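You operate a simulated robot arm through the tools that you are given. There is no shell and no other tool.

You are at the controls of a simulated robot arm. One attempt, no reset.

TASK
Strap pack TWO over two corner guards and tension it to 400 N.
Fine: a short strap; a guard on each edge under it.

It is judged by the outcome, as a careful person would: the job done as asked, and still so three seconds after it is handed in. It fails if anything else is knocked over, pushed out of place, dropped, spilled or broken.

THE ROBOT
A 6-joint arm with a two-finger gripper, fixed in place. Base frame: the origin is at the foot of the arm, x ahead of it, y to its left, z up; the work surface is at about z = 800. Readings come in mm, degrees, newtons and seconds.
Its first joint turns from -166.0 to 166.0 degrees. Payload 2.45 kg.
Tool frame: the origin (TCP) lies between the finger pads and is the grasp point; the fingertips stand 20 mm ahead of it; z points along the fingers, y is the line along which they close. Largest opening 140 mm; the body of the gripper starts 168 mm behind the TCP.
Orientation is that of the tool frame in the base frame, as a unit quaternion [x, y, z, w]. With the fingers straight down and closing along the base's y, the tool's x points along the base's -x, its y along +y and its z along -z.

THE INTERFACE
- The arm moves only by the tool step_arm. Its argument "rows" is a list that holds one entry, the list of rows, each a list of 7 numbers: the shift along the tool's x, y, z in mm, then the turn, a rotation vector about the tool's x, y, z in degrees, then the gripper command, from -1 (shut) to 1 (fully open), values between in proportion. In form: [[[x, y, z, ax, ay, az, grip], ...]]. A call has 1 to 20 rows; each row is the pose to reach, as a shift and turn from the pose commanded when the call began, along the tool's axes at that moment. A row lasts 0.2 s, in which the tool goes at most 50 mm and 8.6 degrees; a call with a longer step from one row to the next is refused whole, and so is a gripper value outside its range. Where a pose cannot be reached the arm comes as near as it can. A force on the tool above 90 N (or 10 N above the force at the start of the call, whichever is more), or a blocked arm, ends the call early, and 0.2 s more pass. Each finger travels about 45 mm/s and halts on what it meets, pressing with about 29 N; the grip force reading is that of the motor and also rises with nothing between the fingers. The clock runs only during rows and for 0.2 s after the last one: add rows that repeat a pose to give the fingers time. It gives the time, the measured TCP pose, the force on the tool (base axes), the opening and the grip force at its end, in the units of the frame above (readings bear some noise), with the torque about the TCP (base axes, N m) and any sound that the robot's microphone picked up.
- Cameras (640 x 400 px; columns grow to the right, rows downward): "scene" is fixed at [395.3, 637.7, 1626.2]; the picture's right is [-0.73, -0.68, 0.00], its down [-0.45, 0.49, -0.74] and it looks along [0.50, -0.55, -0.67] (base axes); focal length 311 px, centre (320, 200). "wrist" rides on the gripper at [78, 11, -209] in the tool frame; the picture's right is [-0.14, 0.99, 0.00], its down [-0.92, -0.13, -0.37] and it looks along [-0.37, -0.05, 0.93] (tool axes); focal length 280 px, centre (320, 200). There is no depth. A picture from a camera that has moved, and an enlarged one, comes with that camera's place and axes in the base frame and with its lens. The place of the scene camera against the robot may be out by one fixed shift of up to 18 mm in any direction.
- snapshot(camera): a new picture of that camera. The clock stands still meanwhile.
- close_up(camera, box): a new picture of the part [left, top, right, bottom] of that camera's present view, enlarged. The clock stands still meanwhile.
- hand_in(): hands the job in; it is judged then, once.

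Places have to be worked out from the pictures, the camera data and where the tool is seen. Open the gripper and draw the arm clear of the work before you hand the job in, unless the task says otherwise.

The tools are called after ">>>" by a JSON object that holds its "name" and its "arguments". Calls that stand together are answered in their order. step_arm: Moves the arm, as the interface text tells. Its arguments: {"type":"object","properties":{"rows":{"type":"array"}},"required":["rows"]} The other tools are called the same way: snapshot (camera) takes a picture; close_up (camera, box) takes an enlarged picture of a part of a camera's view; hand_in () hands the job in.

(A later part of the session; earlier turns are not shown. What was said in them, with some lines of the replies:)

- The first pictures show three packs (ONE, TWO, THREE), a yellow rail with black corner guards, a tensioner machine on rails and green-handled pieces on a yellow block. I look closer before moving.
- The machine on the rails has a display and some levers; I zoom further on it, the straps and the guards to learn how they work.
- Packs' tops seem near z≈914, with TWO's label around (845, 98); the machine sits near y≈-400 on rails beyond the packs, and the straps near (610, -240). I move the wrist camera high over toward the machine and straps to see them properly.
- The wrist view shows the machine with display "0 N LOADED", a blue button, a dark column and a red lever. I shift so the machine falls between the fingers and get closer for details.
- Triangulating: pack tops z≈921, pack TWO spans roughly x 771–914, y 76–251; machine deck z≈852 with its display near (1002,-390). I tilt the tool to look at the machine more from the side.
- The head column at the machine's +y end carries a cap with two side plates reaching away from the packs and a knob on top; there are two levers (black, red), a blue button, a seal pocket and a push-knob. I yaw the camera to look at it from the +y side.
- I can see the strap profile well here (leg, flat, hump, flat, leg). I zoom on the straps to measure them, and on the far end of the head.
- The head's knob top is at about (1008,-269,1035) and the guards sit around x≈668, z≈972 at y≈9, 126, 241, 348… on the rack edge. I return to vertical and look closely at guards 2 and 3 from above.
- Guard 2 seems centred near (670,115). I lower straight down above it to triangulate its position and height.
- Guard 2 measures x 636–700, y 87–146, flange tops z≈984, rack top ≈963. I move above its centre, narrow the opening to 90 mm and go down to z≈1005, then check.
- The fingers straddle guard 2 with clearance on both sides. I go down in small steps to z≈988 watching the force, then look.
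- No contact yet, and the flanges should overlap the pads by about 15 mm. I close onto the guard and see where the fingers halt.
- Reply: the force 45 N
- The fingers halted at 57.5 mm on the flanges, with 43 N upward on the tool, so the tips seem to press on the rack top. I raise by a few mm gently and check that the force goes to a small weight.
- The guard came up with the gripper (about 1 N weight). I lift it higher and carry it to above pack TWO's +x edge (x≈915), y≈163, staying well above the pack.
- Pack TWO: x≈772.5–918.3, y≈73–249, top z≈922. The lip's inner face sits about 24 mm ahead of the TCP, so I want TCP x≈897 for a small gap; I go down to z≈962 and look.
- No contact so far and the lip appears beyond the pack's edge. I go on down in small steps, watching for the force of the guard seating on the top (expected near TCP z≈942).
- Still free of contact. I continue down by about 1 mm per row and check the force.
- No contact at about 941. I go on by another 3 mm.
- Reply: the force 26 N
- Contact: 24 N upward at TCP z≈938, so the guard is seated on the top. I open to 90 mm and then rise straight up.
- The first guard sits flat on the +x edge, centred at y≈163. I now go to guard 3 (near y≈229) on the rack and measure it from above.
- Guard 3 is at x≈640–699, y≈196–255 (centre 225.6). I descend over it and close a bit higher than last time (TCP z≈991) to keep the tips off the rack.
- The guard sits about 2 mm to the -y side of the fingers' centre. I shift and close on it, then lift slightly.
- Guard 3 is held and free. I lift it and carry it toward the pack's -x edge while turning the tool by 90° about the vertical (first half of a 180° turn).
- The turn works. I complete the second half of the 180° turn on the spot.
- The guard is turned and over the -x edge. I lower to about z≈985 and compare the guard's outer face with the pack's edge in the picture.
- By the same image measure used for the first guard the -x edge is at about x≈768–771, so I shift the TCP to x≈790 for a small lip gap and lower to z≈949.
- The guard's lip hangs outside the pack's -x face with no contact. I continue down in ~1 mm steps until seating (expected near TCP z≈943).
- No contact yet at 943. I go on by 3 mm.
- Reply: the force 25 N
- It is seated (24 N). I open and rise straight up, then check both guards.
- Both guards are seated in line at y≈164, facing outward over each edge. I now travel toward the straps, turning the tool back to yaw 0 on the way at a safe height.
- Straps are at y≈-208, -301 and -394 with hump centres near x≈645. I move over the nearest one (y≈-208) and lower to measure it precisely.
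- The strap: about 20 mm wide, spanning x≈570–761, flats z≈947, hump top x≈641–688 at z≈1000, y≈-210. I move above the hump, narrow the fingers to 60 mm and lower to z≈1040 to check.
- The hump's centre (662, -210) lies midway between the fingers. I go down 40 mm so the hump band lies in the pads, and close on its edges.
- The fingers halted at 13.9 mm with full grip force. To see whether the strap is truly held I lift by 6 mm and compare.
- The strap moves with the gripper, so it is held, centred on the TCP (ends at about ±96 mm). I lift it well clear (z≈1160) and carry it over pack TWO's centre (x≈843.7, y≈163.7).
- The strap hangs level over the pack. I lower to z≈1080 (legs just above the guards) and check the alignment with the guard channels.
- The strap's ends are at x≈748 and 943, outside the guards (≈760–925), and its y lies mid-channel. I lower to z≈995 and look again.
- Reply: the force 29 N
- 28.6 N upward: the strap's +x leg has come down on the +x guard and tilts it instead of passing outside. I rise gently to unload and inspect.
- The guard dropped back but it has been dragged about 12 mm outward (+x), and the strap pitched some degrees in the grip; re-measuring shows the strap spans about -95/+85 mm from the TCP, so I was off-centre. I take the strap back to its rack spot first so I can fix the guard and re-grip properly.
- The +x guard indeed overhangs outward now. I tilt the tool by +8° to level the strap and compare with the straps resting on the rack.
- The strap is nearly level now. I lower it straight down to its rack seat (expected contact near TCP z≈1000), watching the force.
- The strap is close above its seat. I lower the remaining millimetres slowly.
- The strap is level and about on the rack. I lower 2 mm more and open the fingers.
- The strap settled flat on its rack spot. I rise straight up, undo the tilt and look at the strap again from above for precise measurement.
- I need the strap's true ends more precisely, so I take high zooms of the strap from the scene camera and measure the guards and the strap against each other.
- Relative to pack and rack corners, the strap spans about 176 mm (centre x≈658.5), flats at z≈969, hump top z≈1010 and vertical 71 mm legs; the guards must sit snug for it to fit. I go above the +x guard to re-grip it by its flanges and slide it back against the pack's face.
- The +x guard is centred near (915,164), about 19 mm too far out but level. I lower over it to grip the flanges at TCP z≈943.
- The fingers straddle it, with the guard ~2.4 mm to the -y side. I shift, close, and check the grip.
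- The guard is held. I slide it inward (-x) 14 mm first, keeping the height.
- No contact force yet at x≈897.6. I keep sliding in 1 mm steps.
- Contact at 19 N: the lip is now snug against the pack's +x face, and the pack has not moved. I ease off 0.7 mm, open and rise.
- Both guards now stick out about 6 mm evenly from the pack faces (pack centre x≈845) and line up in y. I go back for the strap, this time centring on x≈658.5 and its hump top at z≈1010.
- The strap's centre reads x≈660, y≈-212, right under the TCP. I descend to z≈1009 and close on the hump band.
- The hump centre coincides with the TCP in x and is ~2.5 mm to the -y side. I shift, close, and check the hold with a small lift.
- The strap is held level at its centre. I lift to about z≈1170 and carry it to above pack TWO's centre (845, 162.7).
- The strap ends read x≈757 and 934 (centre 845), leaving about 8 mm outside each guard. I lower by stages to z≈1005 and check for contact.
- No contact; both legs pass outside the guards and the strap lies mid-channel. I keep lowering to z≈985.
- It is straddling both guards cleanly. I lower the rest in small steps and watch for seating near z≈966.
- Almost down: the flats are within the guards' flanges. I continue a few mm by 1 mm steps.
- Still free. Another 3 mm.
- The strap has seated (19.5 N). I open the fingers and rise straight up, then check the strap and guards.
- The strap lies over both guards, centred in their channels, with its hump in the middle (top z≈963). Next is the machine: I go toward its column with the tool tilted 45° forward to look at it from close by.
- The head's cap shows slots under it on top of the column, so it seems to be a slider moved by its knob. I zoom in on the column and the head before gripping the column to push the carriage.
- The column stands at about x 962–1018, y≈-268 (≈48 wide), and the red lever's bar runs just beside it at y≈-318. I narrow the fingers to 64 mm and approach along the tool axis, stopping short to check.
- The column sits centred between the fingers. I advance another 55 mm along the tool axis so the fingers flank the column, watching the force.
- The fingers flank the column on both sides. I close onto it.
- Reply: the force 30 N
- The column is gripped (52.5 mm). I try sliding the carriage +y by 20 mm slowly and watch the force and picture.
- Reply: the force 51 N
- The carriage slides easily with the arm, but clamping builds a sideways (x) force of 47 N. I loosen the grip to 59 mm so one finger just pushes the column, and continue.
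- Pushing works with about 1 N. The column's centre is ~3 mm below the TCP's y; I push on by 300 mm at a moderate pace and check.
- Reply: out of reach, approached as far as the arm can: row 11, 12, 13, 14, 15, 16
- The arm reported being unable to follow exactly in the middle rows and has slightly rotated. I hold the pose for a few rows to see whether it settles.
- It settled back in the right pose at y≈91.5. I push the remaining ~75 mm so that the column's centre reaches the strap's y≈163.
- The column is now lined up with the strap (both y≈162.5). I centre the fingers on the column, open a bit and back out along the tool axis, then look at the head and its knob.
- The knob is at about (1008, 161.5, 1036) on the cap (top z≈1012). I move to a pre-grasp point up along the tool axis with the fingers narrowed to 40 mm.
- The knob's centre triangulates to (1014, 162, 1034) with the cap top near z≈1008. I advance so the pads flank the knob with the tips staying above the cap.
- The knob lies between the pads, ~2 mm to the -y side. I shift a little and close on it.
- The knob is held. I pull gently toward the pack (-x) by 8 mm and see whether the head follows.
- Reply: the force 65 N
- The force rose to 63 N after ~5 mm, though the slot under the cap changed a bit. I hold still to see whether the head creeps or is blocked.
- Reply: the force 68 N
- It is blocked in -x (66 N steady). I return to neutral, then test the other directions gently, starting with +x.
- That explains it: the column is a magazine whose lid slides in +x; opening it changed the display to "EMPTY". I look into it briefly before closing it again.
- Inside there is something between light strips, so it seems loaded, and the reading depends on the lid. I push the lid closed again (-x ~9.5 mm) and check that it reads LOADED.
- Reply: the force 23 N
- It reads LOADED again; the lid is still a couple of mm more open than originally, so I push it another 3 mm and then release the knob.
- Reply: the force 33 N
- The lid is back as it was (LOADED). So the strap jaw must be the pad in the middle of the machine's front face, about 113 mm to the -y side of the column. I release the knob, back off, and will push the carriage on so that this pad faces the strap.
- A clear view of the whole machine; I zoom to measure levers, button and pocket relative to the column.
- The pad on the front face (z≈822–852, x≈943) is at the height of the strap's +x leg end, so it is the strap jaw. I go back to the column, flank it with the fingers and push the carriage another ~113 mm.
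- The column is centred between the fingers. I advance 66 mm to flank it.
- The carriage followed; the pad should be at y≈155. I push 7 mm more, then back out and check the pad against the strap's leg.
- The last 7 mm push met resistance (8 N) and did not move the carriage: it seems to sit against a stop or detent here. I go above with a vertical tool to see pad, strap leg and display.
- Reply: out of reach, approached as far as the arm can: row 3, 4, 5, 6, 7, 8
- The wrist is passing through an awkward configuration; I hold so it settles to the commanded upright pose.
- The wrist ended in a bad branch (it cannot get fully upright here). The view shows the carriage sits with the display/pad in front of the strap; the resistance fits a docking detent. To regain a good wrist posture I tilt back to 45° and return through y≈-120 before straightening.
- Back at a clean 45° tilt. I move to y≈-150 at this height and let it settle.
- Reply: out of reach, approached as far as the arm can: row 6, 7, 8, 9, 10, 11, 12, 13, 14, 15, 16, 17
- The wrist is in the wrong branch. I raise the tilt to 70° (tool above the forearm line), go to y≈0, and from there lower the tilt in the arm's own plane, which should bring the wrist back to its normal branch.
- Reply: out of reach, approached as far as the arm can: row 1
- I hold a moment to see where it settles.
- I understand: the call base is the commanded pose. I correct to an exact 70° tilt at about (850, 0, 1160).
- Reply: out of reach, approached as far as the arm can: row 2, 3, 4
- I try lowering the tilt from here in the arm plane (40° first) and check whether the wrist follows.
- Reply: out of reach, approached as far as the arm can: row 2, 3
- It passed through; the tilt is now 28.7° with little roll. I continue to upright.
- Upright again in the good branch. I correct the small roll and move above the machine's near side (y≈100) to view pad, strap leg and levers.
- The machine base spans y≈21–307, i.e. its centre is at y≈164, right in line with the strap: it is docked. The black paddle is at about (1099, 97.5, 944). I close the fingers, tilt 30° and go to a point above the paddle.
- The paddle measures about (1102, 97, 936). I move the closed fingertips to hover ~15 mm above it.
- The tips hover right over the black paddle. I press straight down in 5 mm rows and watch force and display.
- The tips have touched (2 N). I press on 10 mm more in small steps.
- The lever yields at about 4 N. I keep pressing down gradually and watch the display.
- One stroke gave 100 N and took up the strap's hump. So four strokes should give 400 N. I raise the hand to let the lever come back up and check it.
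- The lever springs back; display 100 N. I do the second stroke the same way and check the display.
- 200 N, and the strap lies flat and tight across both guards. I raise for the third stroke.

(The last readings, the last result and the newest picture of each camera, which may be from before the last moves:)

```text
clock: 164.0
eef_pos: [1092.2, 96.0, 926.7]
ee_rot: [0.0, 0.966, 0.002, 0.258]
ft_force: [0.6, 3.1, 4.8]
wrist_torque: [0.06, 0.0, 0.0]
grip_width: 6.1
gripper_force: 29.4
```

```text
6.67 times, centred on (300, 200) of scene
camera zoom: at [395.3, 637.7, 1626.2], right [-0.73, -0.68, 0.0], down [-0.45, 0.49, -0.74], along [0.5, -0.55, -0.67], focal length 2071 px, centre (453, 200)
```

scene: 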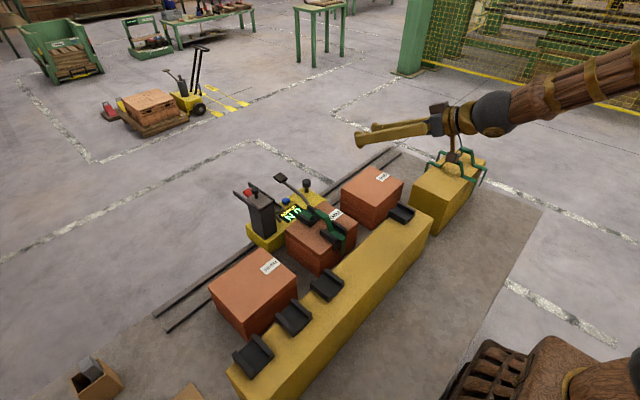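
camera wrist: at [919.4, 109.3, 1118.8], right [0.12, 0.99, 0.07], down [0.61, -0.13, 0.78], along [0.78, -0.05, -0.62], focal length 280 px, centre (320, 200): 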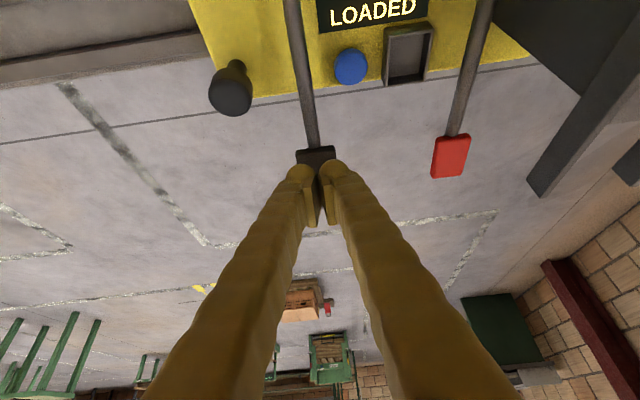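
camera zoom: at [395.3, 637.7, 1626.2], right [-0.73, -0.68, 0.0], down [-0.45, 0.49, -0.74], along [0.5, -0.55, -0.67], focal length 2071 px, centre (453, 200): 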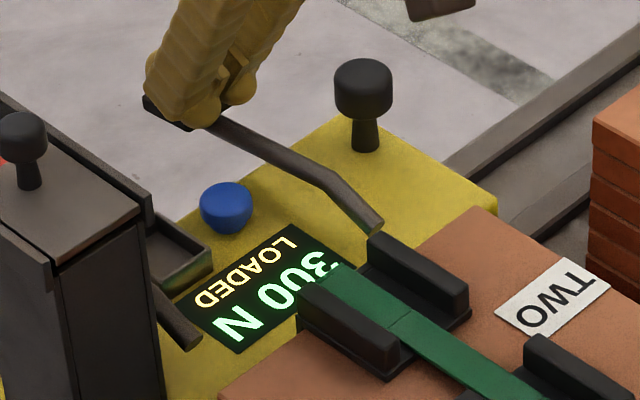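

Display reads 300 N. I raise and do the fourth and last stroke.

>>> {"name": "step_arm", "arguments": {"rows": [[[-6, 0, -10.4, 0, 0, 0, -1], [-12, 0, -20.8, 0, 0, 0, -1], [-18, 0, -31.2, 0, 0, 0, -1], [-25, 0, -43.3, 0, 0, 0, -1], [-25, 0, -43.3, 0, 0, 0, -1], [-25, 0, -43.3, 0, 0, 0, -1]]]}}

>>> {"name": "step_arm", "arguments": {"rows": [[[4, 0, 6.9, 0, 0, 0, -1], [8, 0, 13.9, 0, 0, 0, -1], [12, 0, 20.8, 0, 0, 0, -1], [16, 0, 27.7, 0, 0, 0, -1], [20, 0, 34.6, 0, 0, 0, -1], [23, 0, 39.8, 0, 0, 0, -1], [25, 0, 43.3, 0, 0, 0, -1]]]}}

>>> {"name": "close_up", "arguments": {"camera": "scene", "box": [260, 170, 340, 230]}}

>>> {"name": "close_up", "arguments": {"camera": "wrist", "box": [260, 0, 480, 140]}}

```text
clock: 165.4
eef_pos: [1092.9, 97.7, 976.0]
ee_rot: [0.001, 0.966, 0.002, 0.259]
ft_force: [-0.9, -0.2, -0.3]
wrist_torque: [0.05, -0.02, 0.0]
grip_width: 0.0
gripper_force: 29.2
```

```text
clock: 167.0
eef_pos: [1091.9, 97.5, 926.9]
ee_rot: [-0.001, 0.966, 0.002, 0.258]
ft_force: [1.4, -0.7, 4.2]
wrist_torque: [-0.02, -0.07, 0.03]
grip_width: 5.9
gripper_force: 29.2
```

```text
6.67 times, centred on (300, 200) of scene
camera zoom: at [395.3, 637.7, 1626.2], right [-0.73, -0.68, 0.0], down [-0.45, 0.49, -0.74], along [0.5, -0.55, -0.67], focal length 2071 px, centre (453, 200)
```

zoom: 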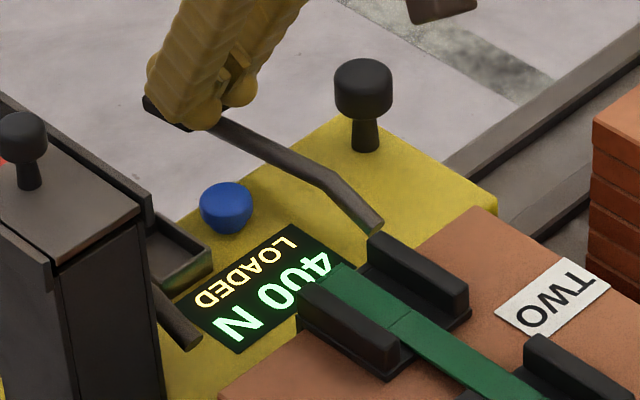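

```text
2.86 times, centred on (370, 70) of wrist
camera zoom: at [919.5, 109.0, 1068.1], right [0.12, 0.99, 0.07], down [0.61, -0.13, 0.78], along [0.78, -0.05, -0.62], focal length 801 px, centre (177, 571)
```

zoom: 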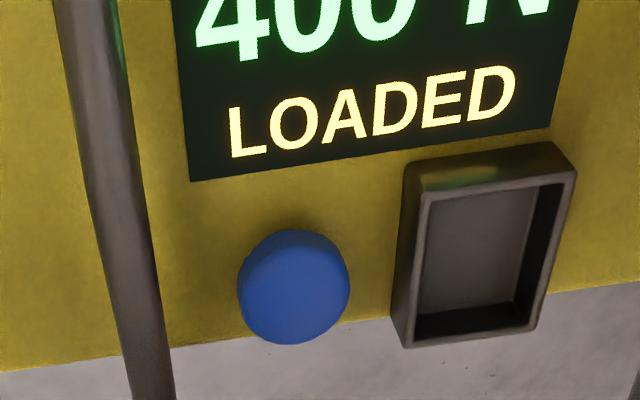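

Display reads 400 N. I let the lever come up, move the hand clear and wait a few seconds to see whether the tension holds by itself.

>>> {"name": "step_arm", "arguments": {"rows": [[[-6, 0, -10.4, 0, 0, 0, -1], [-12, 0, -20.8, 0, 0, 0, -1], [-18, 0, -31.2, 0, 0, 0, -1], [-25, 0, -43.3, 0, 0, 0, -1], [-30, 0, -52, 0, 0, 0, -1], [-30, 0, -60, 0, 0, 0, -1], [-30, 0, -75, 0, 0, 0, -1], [-30, 0, -90, 0, 0, 0, -1]]]}}

>>> {"name": "close_up", "arguments": {"camera": "scene", "box": [240, 150, 340, 230]}}

>>> {"name": "step_arm", "arguments": {"rows": [[[0, 0, 0, 0, 0, 0, -1], [0, 0, 0, 0, 0, 0, -1], [0, 0, 0, 0, 0, 0, -1], [0, 0, 0, 0, 0, 0, -1], [0, 0, 0, 0, 0, 0, -1], [0, 0, 0, 0, 0, 0, -1], [0, 0, 0, 0, 0, 0, -1], [0, 0, 0, 0, 0, 0, -1], [0, 0, 0, 0, 0, 0, -1], [0, 0, 0, 0, 0, 0, -1]]]}}

>>> {"name": "close_up", "arguments": {"camera": "scene", "box": [240, 150, 340, 230]}}

>>> {"name": "snapshot", "arguments": {"camera": "wrist"}}

```text
clock: 168.8
eef_pos: [1072.2, 95.0, 1018.9]
ee_rot: [0.001, 0.966, 0.002, 0.259]
ft_force: [-0.4, -0.3, -0.9]
wrist_torque: [0.01, -0.02, -0.02]
grip_width: 0.1
gripper_force: 29.4
```

```text
5.00 times, centred on (290, 190) of scene
camera zoom: at [395.3, 637.7, 1626.2], right [-0.73, -0.68, 0.0], down [-0.45, 0.49, -0.74], along [0.5, -0.55, -0.67], focal length 1554 px, centre (470, 250)
```

zoom: 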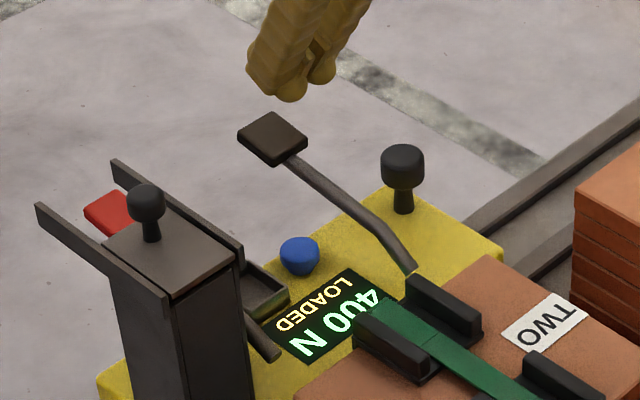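

```text
clock: 171.0
eef_pos: [1073.5, 95.7, 1019.5]
ee_rot: [0.0, 0.966, 0.002, 0.258]
ft_force: [-0.6, -0.2, -0.5]
wrist_torque: [-0.02, -0.01, -0.01]
grip_width: 0.0
gripper_force: 28.7
```

```text
5.00 times, centred on (290, 190) of scene
camera zoom: at [395.3, 637.7, 1626.2], right [-0.73, -0.68, 0.0], down [-0.45, 0.49, -0.74], along [0.5, -0.55, -0.67], focal length 1554 px, centre (470, 250)
```

zoom: 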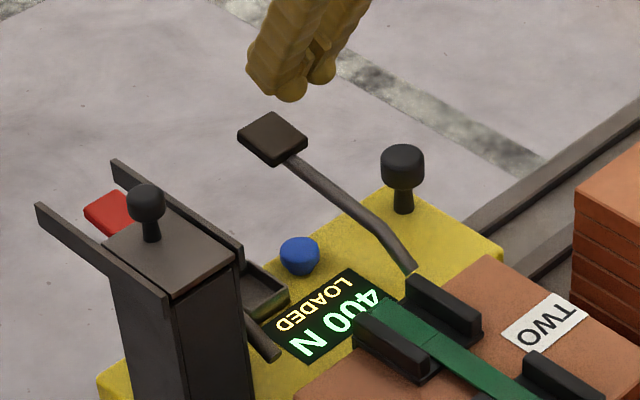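

```text
taken
camera wrist: at [901.3, 106.4, 1160.8], right [0.12, 0.99, 0.07], down [0.61, -0.13, 0.78], along [0.78, -0.05, -0.62], focal length 280 px, centre (320, 200)
```

wrist: 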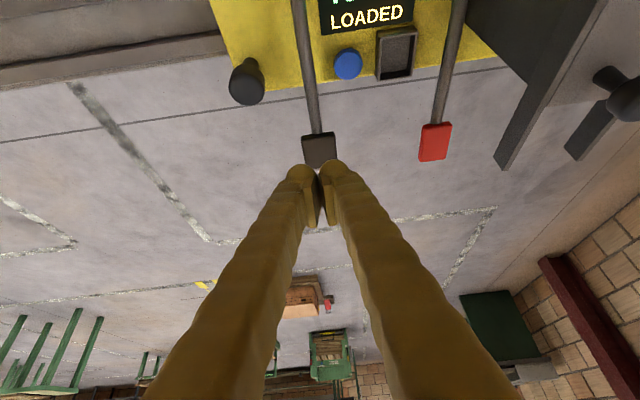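

The tension holds at 400 N. The machine's seal magazine is LOADED, and the red lever right beside it should crimp the seal so the strap stays fastened. To clear the magazine's side plate I roll the tool 90° (slim side toward the magazine) and go above the red paddle.

>>> {"name": "step_arm", "arguments": {"rows": [[[0, 0, -30, 0, 0, 0, -1], [0, 0, -60, 0, 0, -8.2, -1], [0, 6, -80.6, 0, 0, -16.4, -1], [0, 18, -80.6, 0, 0, -24.6, -1], [0, 30, -80.6, 0, 0, -32.8, -1], [0, 43, -80.6, 0, 0, -41, -1], [0, 56, -80.6, 0, 0, -49.2, -1], [0, 69, -80.6, 0, 0, -57.4, -1], [0, 82, -80.6, 0, 0, -65.6, -1], [0, 95, -80.6, 0, 0, -73.8, -1], [0, 107, -80.6, 0, 0, -82, -1], [0, 118, -80.6, 0, 0, -90, -1], [0, 118, -80.6, 0, 0, -90, -1]]]}}

>>> {"name": "snapshot", "arguments": {"camera": "wrist"}}

>>> {"name": "close_up", "arguments": {"camera": "scene", "box": [220, 110, 360, 230]}}

```text
clock: 173.8
eef_pos: [1031.4, 215.7, 1089.3]
ee_rot: [0.683, -0.683, 0.182, -0.184]
ft_force: [0.8, -0.2, 0.5]
wrist_torque: [-0.02, -0.04, 0.02]
grip_width: 0.2
gripper_force: 29.5
```

```text
taken
camera wrist: at [918.7, 137.4, 1265.4], right [-0.86, 0.14, -0.49], down [-0.07, 0.92, 0.38], along [0.51, 0.37, -0.78], focal length 280 px, centre (320, 200)
```

wrist: 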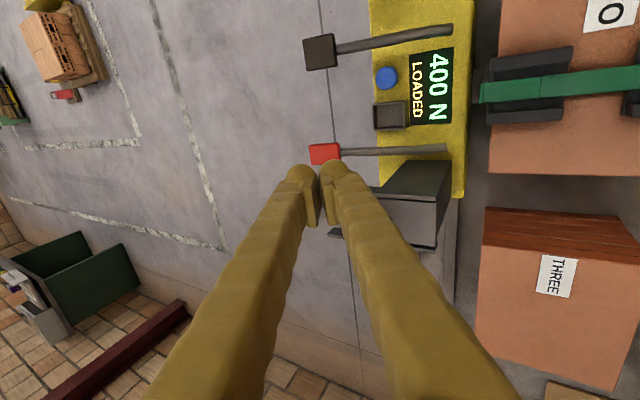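

```text
3.33 times, centred on (290, 170) of scene
camera zoom: at [395.3, 637.7, 1626.2], right [-0.73, -0.68, 0.0], down [-0.45, 0.49, -0.74], along [0.5, -0.55, -0.67], focal length 1036 px, centre (420, 300)
```

zoom: 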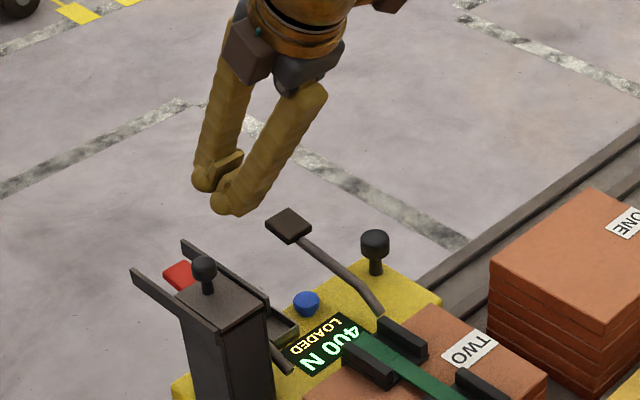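

The view confirms 400 N and shows the red paddle at about (1115, 222, 934). I go down to hover above it.

>>> {"name": "step_arm", "arguments": {"rows": [[[-0.5, -1.5, 35, 0, 0, 0, -1], [-1, -3, 70, 0, 0, 0, -1], [-1.5, -4, 105, 0, 0, 0, -1], [-1.5, -5.1, 130, 0, 0, 0, -1], [-1.5, -5.1, 130, 0, 0, 0, -1]]]}}

>>> {"name": "snapshot", "arguments": {"camera": "wrist"}}

>>> {"name": "close_up", "arguments": {"camera": "scene", "box": [220, 120, 340, 220]}}

```text
clock: 175.0
eef_pos: [1099.3, 217.8, 980.6]
ee_rot: [-0.683, 0.683, -0.182, 0.184]
ft_force: [0.3, 0.2, 0.1]
wrist_torque: [0.01, 0.0, 0.0]
grip_width: 0.0
gripper_force: 28.9
```

```text
taken
camera wrist: at [986.3, 139.6, 1156.4], right [-0.86, 0.14, -0.5], down [-0.07, 0.92, 0.39], along [0.51, 0.37, -0.78], focal length 280 px, centre (320, 200)
```

wrist: 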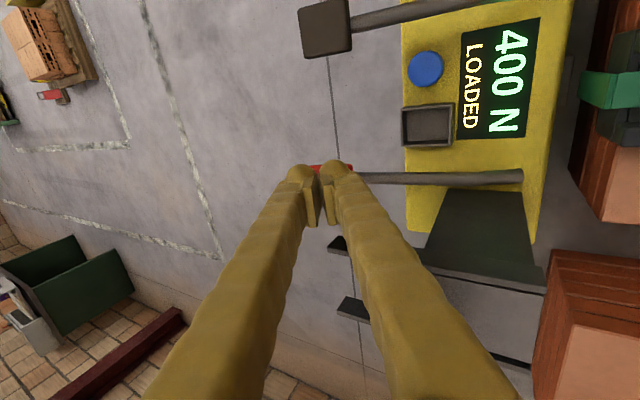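

```text
4.00 times, centred on (280, 170) of scene
camera zoom: at [395.3, 637.7, 1626.2], right [-0.73, -0.68, 0.0], down [-0.45, 0.49, -0.74], along [0.5, -0.55, -0.67], focal length 1243 px, centre (480, 320)
```

zoom: 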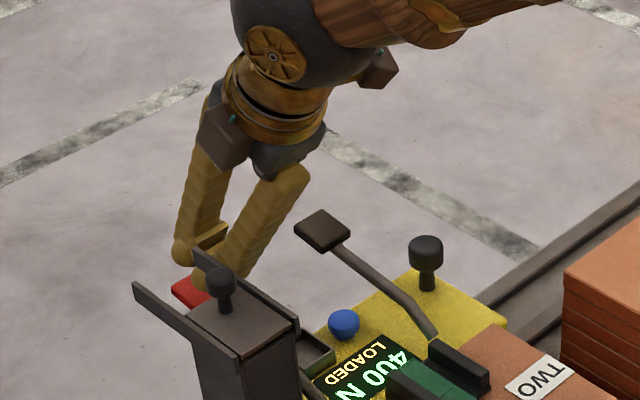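

The tips are right above the red paddle, clear of the magazine plates. I press straight down, in steps, watching force and display.

>>> {"name": "step_arm", "arguments": {"rows": [[[0, 3, 5.2, 0, 0, 0, -1], [0, 6, 10.4, 0, 0, 0, -1], [0, 9, 15.6, 0, 0, 0, -1], [0, 12, 20.8, 0, 0, 0, -1], [0, 15, 26, 0, 0, 0, -1]]]}}

>>> {"name": "close_up", "arguments": {"camera": "scene", "box": [220, 120, 340, 220]}}

>>> {"name": "close_up", "arguments": {"camera": "wrist", "box": [290, 0, 560, 240]}}

```text
clock: 176.2
eef_pos: [1102.8, 215.9, 951.1]
ee_rot: [0.683, -0.683, 0.182, -0.183]
ft_force: [2.8, 0.5, 2.7]
wrist_torque: [0.01, -0.02, 0.02]
grip_width: 0.0
gripper_force: 29.6
```

```text
4.00 times, centred on (280, 170) of scene
camera zoom: at [395.3, 637.7, 1626.2], right [-0.73, -0.68, 0.0], down [-0.45, 0.49, -0.74], along [0.5, -0.55, -0.67], focal length 1243 px, centre (480, 320)
```

zoom: 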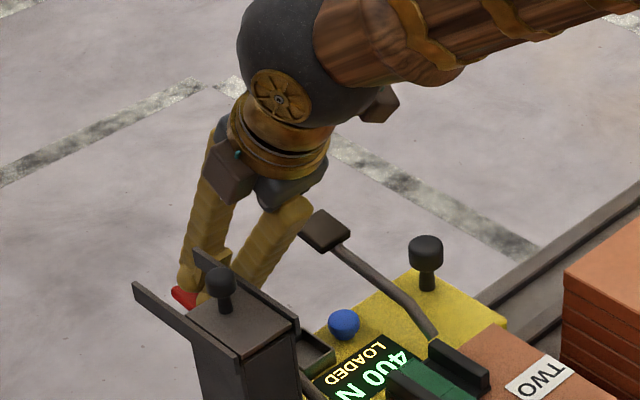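

```text
1.67 times, centred on (425, 120) of wrist
camera zoom: at [988.7, 138.2, 1126.4], right [-0.86, 0.14, -0.5], down [-0.07, 0.92, 0.39], along [0.51, 0.37, -0.78], focal length 467 px, centre (145, 333)
```

zoom: 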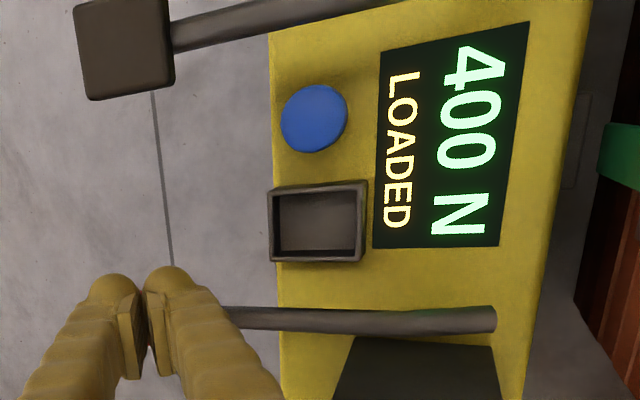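

Contact (≈3 N), display still 400 N. I press the red lever on through its stroke.

>>> {"name": "step_arm", "arguments": {"rows": [[[0, 2.5, 4.3, 0, 0, 0, -1], [0, 5, 8.7, 0, 0, 0, -1], [0, 7.5, 13, 0, 0, 0, -1], [0, 10, 17.3, 0, 0, 0, -1], [0, 12.5, 21.7, 0, 0, 0, -1]]]}}

>>> {"name": "close_up", "arguments": {"camera": "scene", "box": [240, 150, 360, 250]}}

>>> {"name": "close_up", "arguments": {"camera": "wrist", "box": [290, 0, 560, 240]}}

```text
clock: 177.4
eef_pos: [1101.5, 216.2, 924.3]
ee_rot: [-0.682, 0.684, -0.183, 0.183]
ft_force: [3.1, 0.8, 5.0]
wrist_torque: [0.03, -0.06, 0.01]
grip_width: 0.0
gripper_force: 29.4
```

```text
4.00 times, centred on (300, 200) of scene
camera zoom: at [395.3, 637.7, 1626.2], right [-0.73, -0.68, 0.0], down [-0.45, 0.49, -0.74], along [0.5, -0.55, -0.67], focal length 1243 px, centre (400, 200)
```

zoom: 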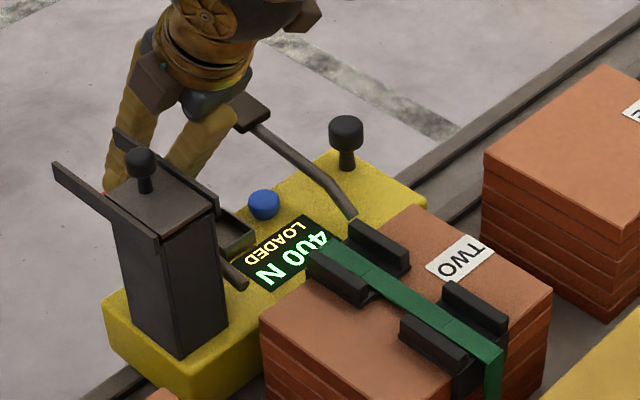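

```text
1.67 times, centred on (425, 120) of wrist
camera zoom: at [987.7, 138.4, 1100.6], right [-0.86, 0.14, -0.49], down [-0.07, 0.92, 0.39], along [0.51, 0.37, -0.78], focal length 467 px, centre (145, 333)
```

zoom: 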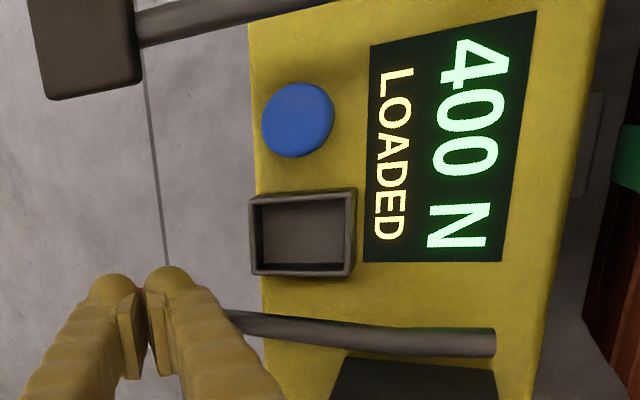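

No change yet after ~27 mm of stroke. I press another 10 mm deeper, gently, and check.

>>> {"name": "step_arm", "arguments": {"rows": [[[0, 1.5, 2.6, 0, 0, 0, -1], [0, 3, 5.2, 0, 0, 0, -1], [0, 4.5, 7.8, 0, 0, 0, -1], [0, 5.5, 9.5, 0, 0, 0, -1]]]}}

>>> {"name": "close_up", "arguments": {"camera": "scene", "box": [240, 150, 360, 250]}}

>>> {"name": "close_up", "arguments": {"camera": "wrist", "box": [290, 0, 560, 240]}}

```text
clock: 178.4
eef_pos: [1102.0, 216.3, 912.9]
ee_rot: [-0.683, 0.683, -0.182, 0.184]
ft_force: [-1.6, -5.1, 6.6]
wrist_torque: [-0.11, 0.05, 0.02]
grip_width: 0.2
gripper_force: 29.1
```

```text
4.00 times, centred on (300, 200) of scene
camera zoom: at [395.3, 637.7, 1626.2], right [-0.73, -0.68, 0.0], down [-0.45, 0.49, -0.74], along [0.5, -0.55, -0.67], focal length 1243 px, centre (400, 200)
```

zoom: 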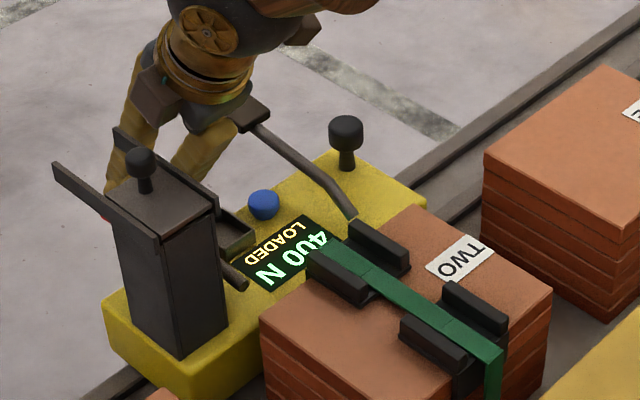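

```text
1.67 times, centred on (425, 120) of wrist
camera zoom: at [988.1, 139.1, 1089.2], right [-0.86, 0.14, -0.5], down [-0.07, 0.92, 0.39], along [0.51, 0.37, -0.78], focal length 467 px, centre (145, 333)
```

zoom: 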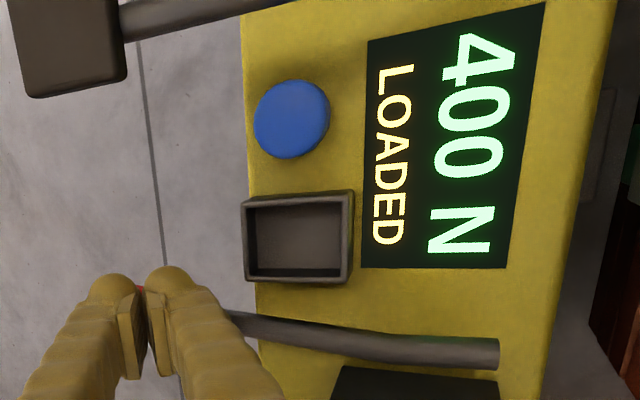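

No display change, and a side force appears. I look closely at the strap for a seal before going on.

>>> {"name": "close_up", "arguments": {"camera": "scene", "box": [310, 200, 370, 255]}}

>>> {"name": "close_up", "arguments": {"camera": "scene", "box": [255, 160, 315, 220]}}

>>> {"name": "snapshot", "arguments": {"camera": "wrist"}}

```text
7.27 times, centred on (340, 228) of scene
camera zoom: at [395.3, 637.7, 1626.2], right [-0.73, -0.68, 0.0], down [-0.45, 0.49, -0.74], along [0.5, -0.55, -0.67], focal length 2260 px, centre (174, 0)
```

zoom: 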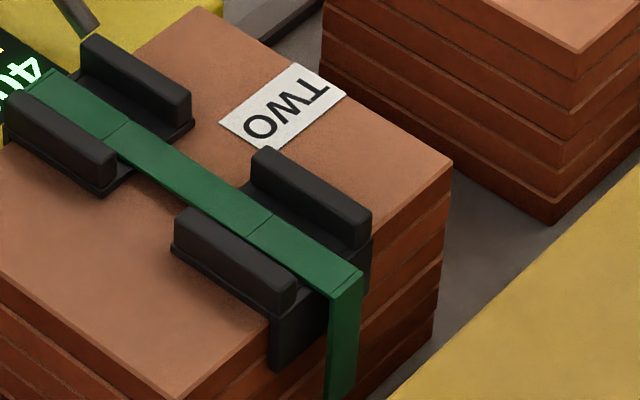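

```text
6.67 times, centred on (285, 190) of scene
camera zoom: at [395.3, 637.7, 1626.2], right [-0.73, -0.68, 0.0], down [-0.45, 0.49, -0.74], along [0.5, -0.55, -0.67], focal length 2071 px, centre (553, 267)
```

zoom: 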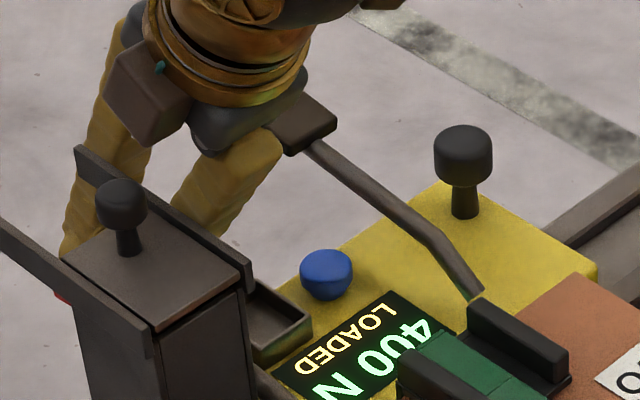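

```text
taken
camera wrist: at [988.1, 139.1, 1089.2], right [-0.86, 0.14, -0.5], down [-0.07, 0.92, 0.39], along [0.51, 0.37, -0.78], focal length 280 px, centre (320, 200)
```

wrist: 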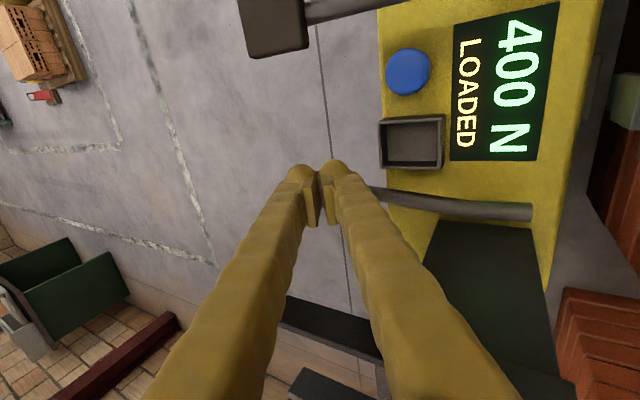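

No seal visible on the strap and the lever still yields with little force. I press further by another 12 mm.

>>> {"name": "step_arm", "arguments": {"rows": [[[0, 1.5, 2.6, 0, 0, 0, -1], [0, 3, 5.2, 0, 0, 0, -1], [0, 4.5, 7.8, 0, 0, 0, -1], [0, 6, 10.4, 0, 0, 0, -1]]]}}

>>> {"name": "close_up", "arguments": {"camera": "wrist", "box": [290, 0, 560, 240]}}

>>> {"name": "close_up", "arguments": {"camera": "scene", "box": [240, 150, 360, 250]}}

```text
clock: 179.4
eef_pos: [1101.5, 217.8, 905.5]
ee_rot: [-0.683, 0.683, -0.183, 0.185]
ft_force: [-20.0, -3.8, 42.0]
wrist_torque: [-0.08, 0.6, -0.04]
grip_width: 0.0
gripper_force: 29.3
```

```text
1.67 times, centred on (425, 120) of wrist
camera zoom: at [987.3, 139.3, 1080.1], right [-0.86, 0.14, -0.5], down [-0.08, 0.92, 0.39], along [0.51, 0.37, -0.78], focal length 467 px, centre (145, 333)
```

zoom: 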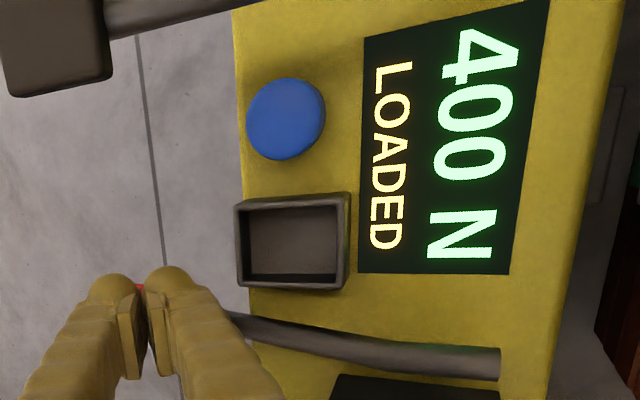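

```text
4.00 times, centred on (300, 200) of scene
camera zoom: at [395.3, 637.7, 1626.2], right [-0.73, -0.68, 0.0], down [-0.45, 0.49, -0.74], along [0.5, -0.55, -0.67], focal length 1243 px, centre (400, 200)
```

zoom: 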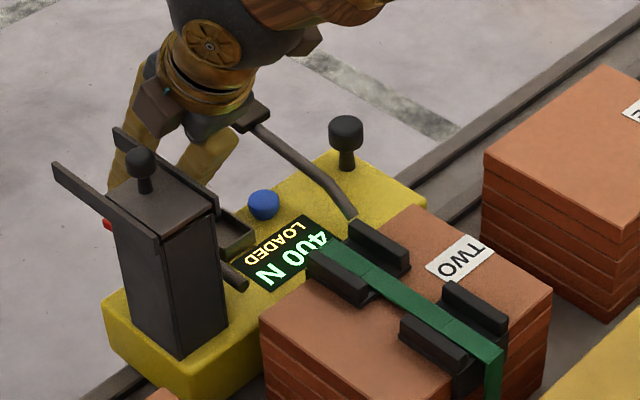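

The lever is at its end stop (42 N) with no visible effect. I raise the hand and look again at display, strap and tray.

>>> {"name": "step_arm", "arguments": {"rows": [[[0, -4, -6.9, 0, 0, 0, -1], [0, -10, -17.3, 0, 0, 0, -1], [0, -18, -31.2, 0, 0, 0, -1], [0, -26, -45, 0, 0, 0, -1], [0, -34, -58.9, 0, 0, 0, -1], [0, -40, -69.3, 0, 0, 0, -1], [0, -40, -100, 0, 0, 0, -1], [0, -40, -130, 0, 0, 0, -1], [0, -40, -130, 0, 0, 0, -1]]]}}

>>> {"name": "snapshot", "arguments": {"camera": "wrist"}}

>>> {"name": "close_up", "arguments": {"camera": "wrist", "box": [300, 0, 640, 240]}}

>>> {"name": "close_up", "arguments": {"camera": "scene", "box": [230, 150, 370, 260]}}

```text
clock: 181.4
eef_pos: [1072.7, 218.6, 1035.2]
ee_rot: [-0.683, 0.683, -0.182, 0.183]
ft_force: [0.1, -0.9, 0.5]
wrist_torque: [0.0, -0.02, 0.01]
grip_width: 0.2
gripper_force: 29.7
```

```text
taken
camera wrist: at [958.0, 140.5, 1210.4], right [-0.86, 0.14, -0.49], down [-0.07, 0.92, 0.39], along [0.51, 0.37, -0.78], focal length 280 px, centre (320, 200)
```

wrist: 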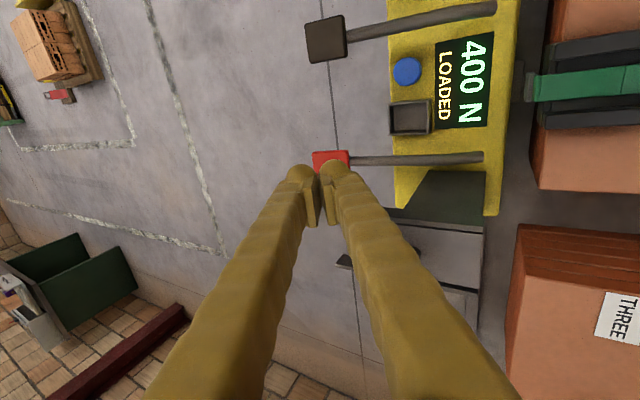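

```text
1.67 times, centred on (470, 120) of wrist
camera zoom: at [958.0, 140.5, 1210.4], right [-0.86, 0.14, -0.49], down [-0.07, 0.92, 0.39], along [0.51, 0.37, -0.78], focal length 467 px, centre (70, 333)
```

zoom: 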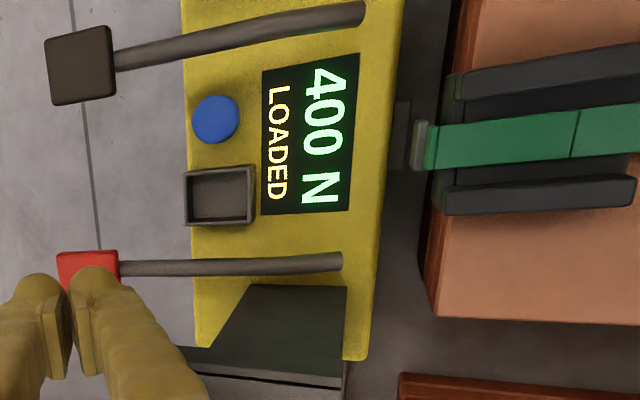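

```text
3.64 times, centred on (300, 205) of scene
camera zoom: at [395.3, 637.7, 1626.2], right [-0.73, -0.68, 0.0], down [-0.45, 0.49, -0.74], along [0.5, -0.55, -0.67], focal length 1130 px, centre (393, 182)
```

zoom: 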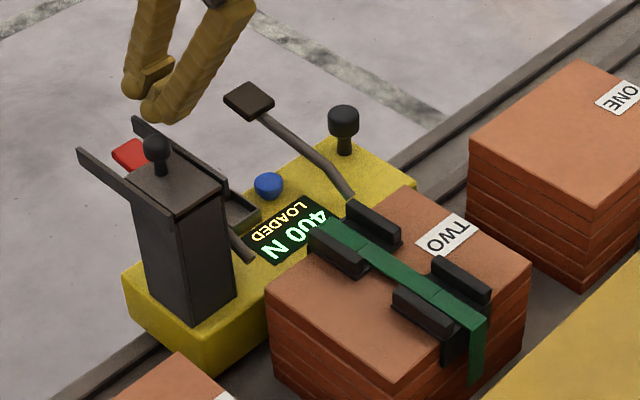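

There is now a grey piece at the strap's +x leg in front of the pad. I zoom in there to see whether it is a seal.

>>> {"name": "close_up", "arguments": {"camera": "wrist", "box": [490, 40, 590, 130]}}

>>> {"name": "close_up", "arguments": {"camera": "wrist", "box": [370, 20, 560, 140]}}

>>> {"name": "close_up", "arguments": {"camera": "scene", "box": [290, 190, 340, 230]}}

```text
4.44 times, centred on (540, 85) of wrist
camera zoom: at [958.0, 140.5, 1210.4], right [-0.86, 0.14, -0.49], down [-0.07, 0.92, 0.39], along [0.51, 0.37, -0.78], focal length 1246 px, centre (-658, 711)
```

zoom: 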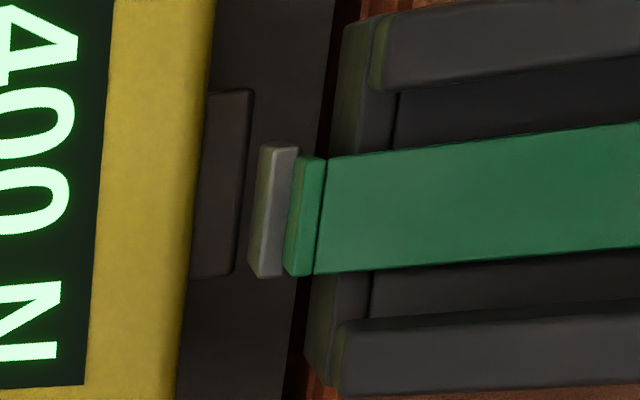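

```text
3.33 times, centred on (465, 80) of wrist
camera zoom: at [958.0, 140.5, 1210.4], right [-0.86, 0.14, -0.49], down [-0.07, 0.92, 0.39], along [0.51, 0.37, -0.78], focal length 935 px, centre (-163, 600)
```

zoom: 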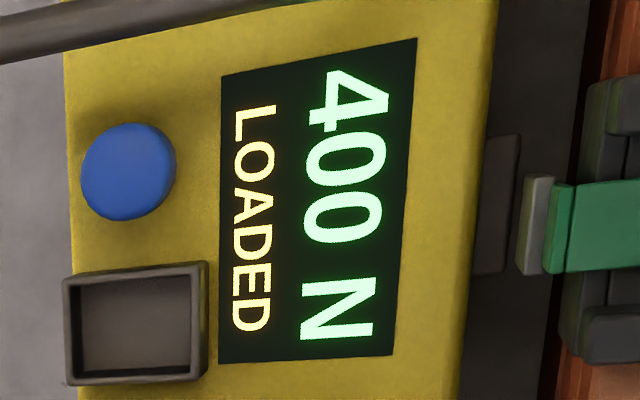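

```text
10.00 times, centred on (315, 210) of scene
camera zoom: at [395.3, 637.7, 1626.2], right [-0.73, -0.68, 0.0], down [-0.45, 0.49, -0.74], along [0.5, -0.55, -0.67], focal length 3107 px, centre (370, 100)
```

zoom: 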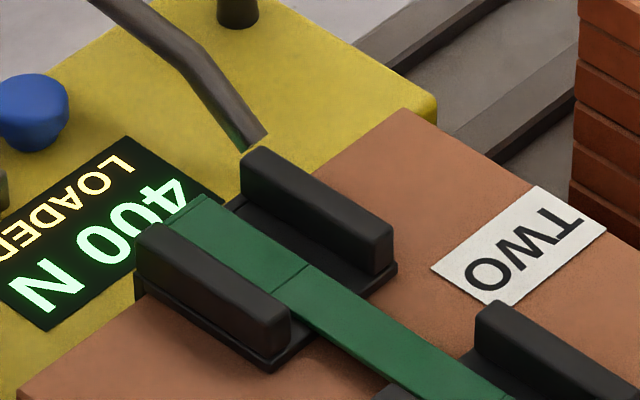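

A light-grey seal is now crimped on the strap's +x leg, and the display stands at 400 N: the red lever was the sealer. I now raise the arm well clear and open the gripper.

>>> {"name": "step_arm", "arguments": {"rows": [[[0, 0, -40, 0, 0, 0, -1], [0, 3, -80, 0, 0, 0, -1], [0, 6, -120, 0, 0, 0, -1], [0, 9, -160, 0, 0, 0, -0.8], [0, 12, -200, 0, 0, 0, -0.4], [0, 14, -235, 0, 0, 0, 0], [0, 16, -260, 0, 0, 0, 0.4], [0, 16, -260, 0, 0, 0, 0.4], [0, 16, -260, 0, 0, 0, 0.4]]]}}

>>> {"name": "snapshot", "arguments": {"camera": "scene"}}

>>> {"name": "snapshot", "arguments": {"camera": "wrist"}}

>>> {"name": "close_up", "arguments": {"camera": "scene", "box": [230, 150, 370, 260]}}

```text
clock: 183.4
eef_pos: [925.9, 217.5, 1252.3]
ee_rot: [-0.683, 0.684, -0.182, 0.183]
ft_force: [-0.6, 1.0, -0.6]
wrist_torque: [0.0, 0.0, 0.02]
grip_width: 98.0
gripper_force: 0.0
```

```text
taken
```

scene: 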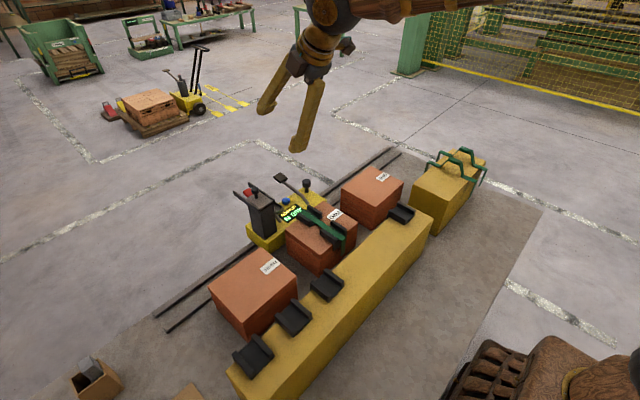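

```text
taken
camera wrist: at [812.7, 139.2, 1427.3], right [-0.86, 0.14, -0.49], down [-0.07, 0.92, 0.39], along [0.51, 0.37, -0.78], focal length 280 px, centre (320, 200)
```

wrist: 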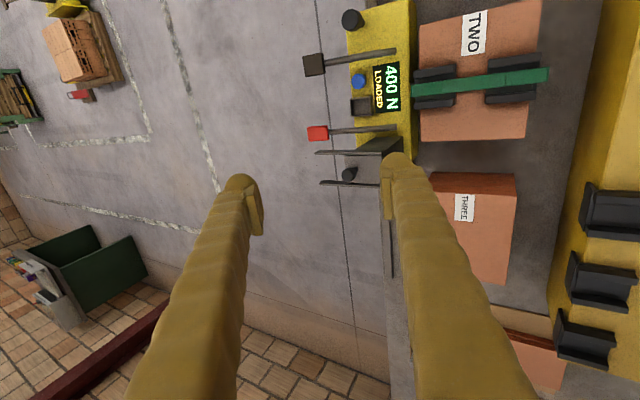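

```text
3.64 times, centred on (300, 205) of scene
camera zoom: at [395.3, 637.7, 1626.2], right [-0.73, -0.68, 0.0], down [-0.45, 0.49, -0.74], along [0.5, -0.55, -0.67], focal length 1130 px, centre (393, 182)
```

zoom: 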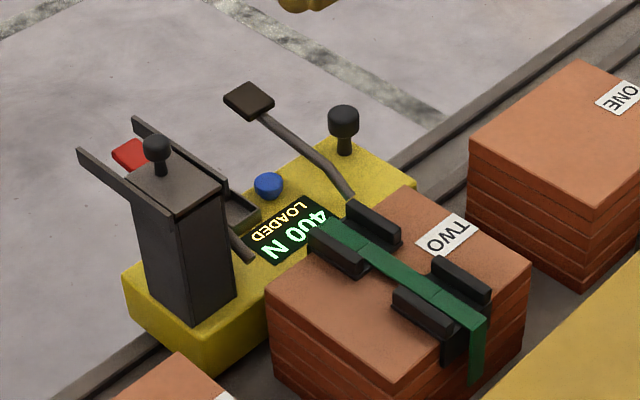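

The arm is clear and the gripper open; the strap lies taut over both guards, sealed, display at 400 N, and nothing else has been disturbed. I check the seal and the display once more after a short wait.

>>> {"name": "step_arm", "arguments": {"rows": [[[0, 0, -10, 0, 0, 0, 0.4], [0, 0, -20, 0, 0, 0, 0.4], [0, 0, -20, 0, 0, 0, 0.4], [0, 0, -20, 0, 0, 0, 0.4], [0, 0, -20, 0, 0, 0, 0.4], [0, 0, -20, 0, 0, 0, 0.4], [0, 0, -20, 0, 0, 0, 0.4], [0, 0, -20, 0, 0, 0, 0.4], [0, 0, -20, 0, 0, 0, 0.4], [0, 0, -20, 0, 0, 0, 0.4], [0, 0, -20, 0, 0, 0, 0.4], [0, 0, -20, 0, 0, 0, 0.4], [0, 0, -20, 0, 0, 0, 0.4], [0, 0, -20, 0, 0, 0, 0.4], [0, 0, -20, 0, 0, 0, 0.4]]]}}

>>> {"name": "close_up", "arguments": {"camera": "wrist", "box": [340, 40, 560, 150]}}

>>> {"name": "close_up", "arguments": {"camera": "scene", "box": [230, 150, 370, 260]}}

```text
clock: 186.6
eef_pos: [919.3, 215.6, 1266.5]
ee_rot: [-0.682, 0.683, -0.183, 0.184]
ft_force: [-0.5, 0.0, -1.2]
wrist_torque: [0.02, -0.02, 0.03]
grip_width: 97.9
gripper_force: 0.1
```

```text
2.91 times, centred on (450, 95) of wrist
camera zoom: at [804.2, 138.5, 1443.3], right [-0.86, 0.14, -0.49], down [-0.07, 0.92, 0.39], along [0.51, 0.37, -0.78], focal length 816 px, centre (-58, 506)
```

zoom: 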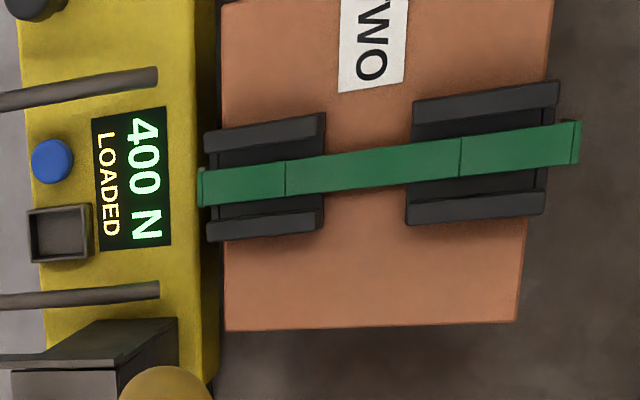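

```text
3.64 times, centred on (300, 205) of scene
camera zoom: at [395.3, 637.7, 1626.2], right [-0.73, -0.68, 0.0], down [-0.45, 0.49, -0.74], along [0.5, -0.55, -0.67], focal length 1130 px, centre (393, 182)
```

zoom: 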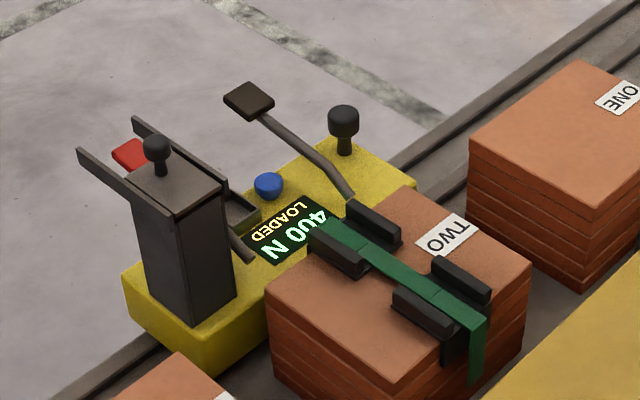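

The strap runs straight over both corner guards on pack TWO, it is sealed, the display holds at 400 N, and the arm is clear with the gripper open. I hand the job in.

>>> {"name": "hand_in", "arguments": {}}

```text
The job is handed in.
```

Pack TWO is strapped over two corner guards, and I handed the job in with the tension display at 400 N. I have no verdict back yet.

- **Guards and strap:** a guard sits on each top edge of the pack, on the robot side and on the machine side. The strap lies flat in both channels.
- **Tension:** four strokes of the black lever took it from 0 to 400 N. The reading was still 400 N when I handed in, about 20 seconds after the last stroke.
- **Seal:** I then pressed the red lever, and a light-grey seal is now on the strap's leg facing the machine. Nothing on the machine is labelled, so "red means seal" is my inference from that piece. I did not look at that spot just before pressing.

- **Dragged guard:** on my first try the strap caught the machine-side guard and dragged it about 19 mm outward. I put the strap back on its rack, slid the guard back against the pack and laid the strap again. The pack itself did not move.
- **Magazine lid:** I also briefly opened the machine's magazine lid by mistake, taking its knob for something else. I closed it again, and the display reads LOADED as before.
- **Machine position:** the strapping machine stays parked at pack TWO. I never pressed its blue button.
- **Surroundings:** I saw nothing else moved or knocked over.
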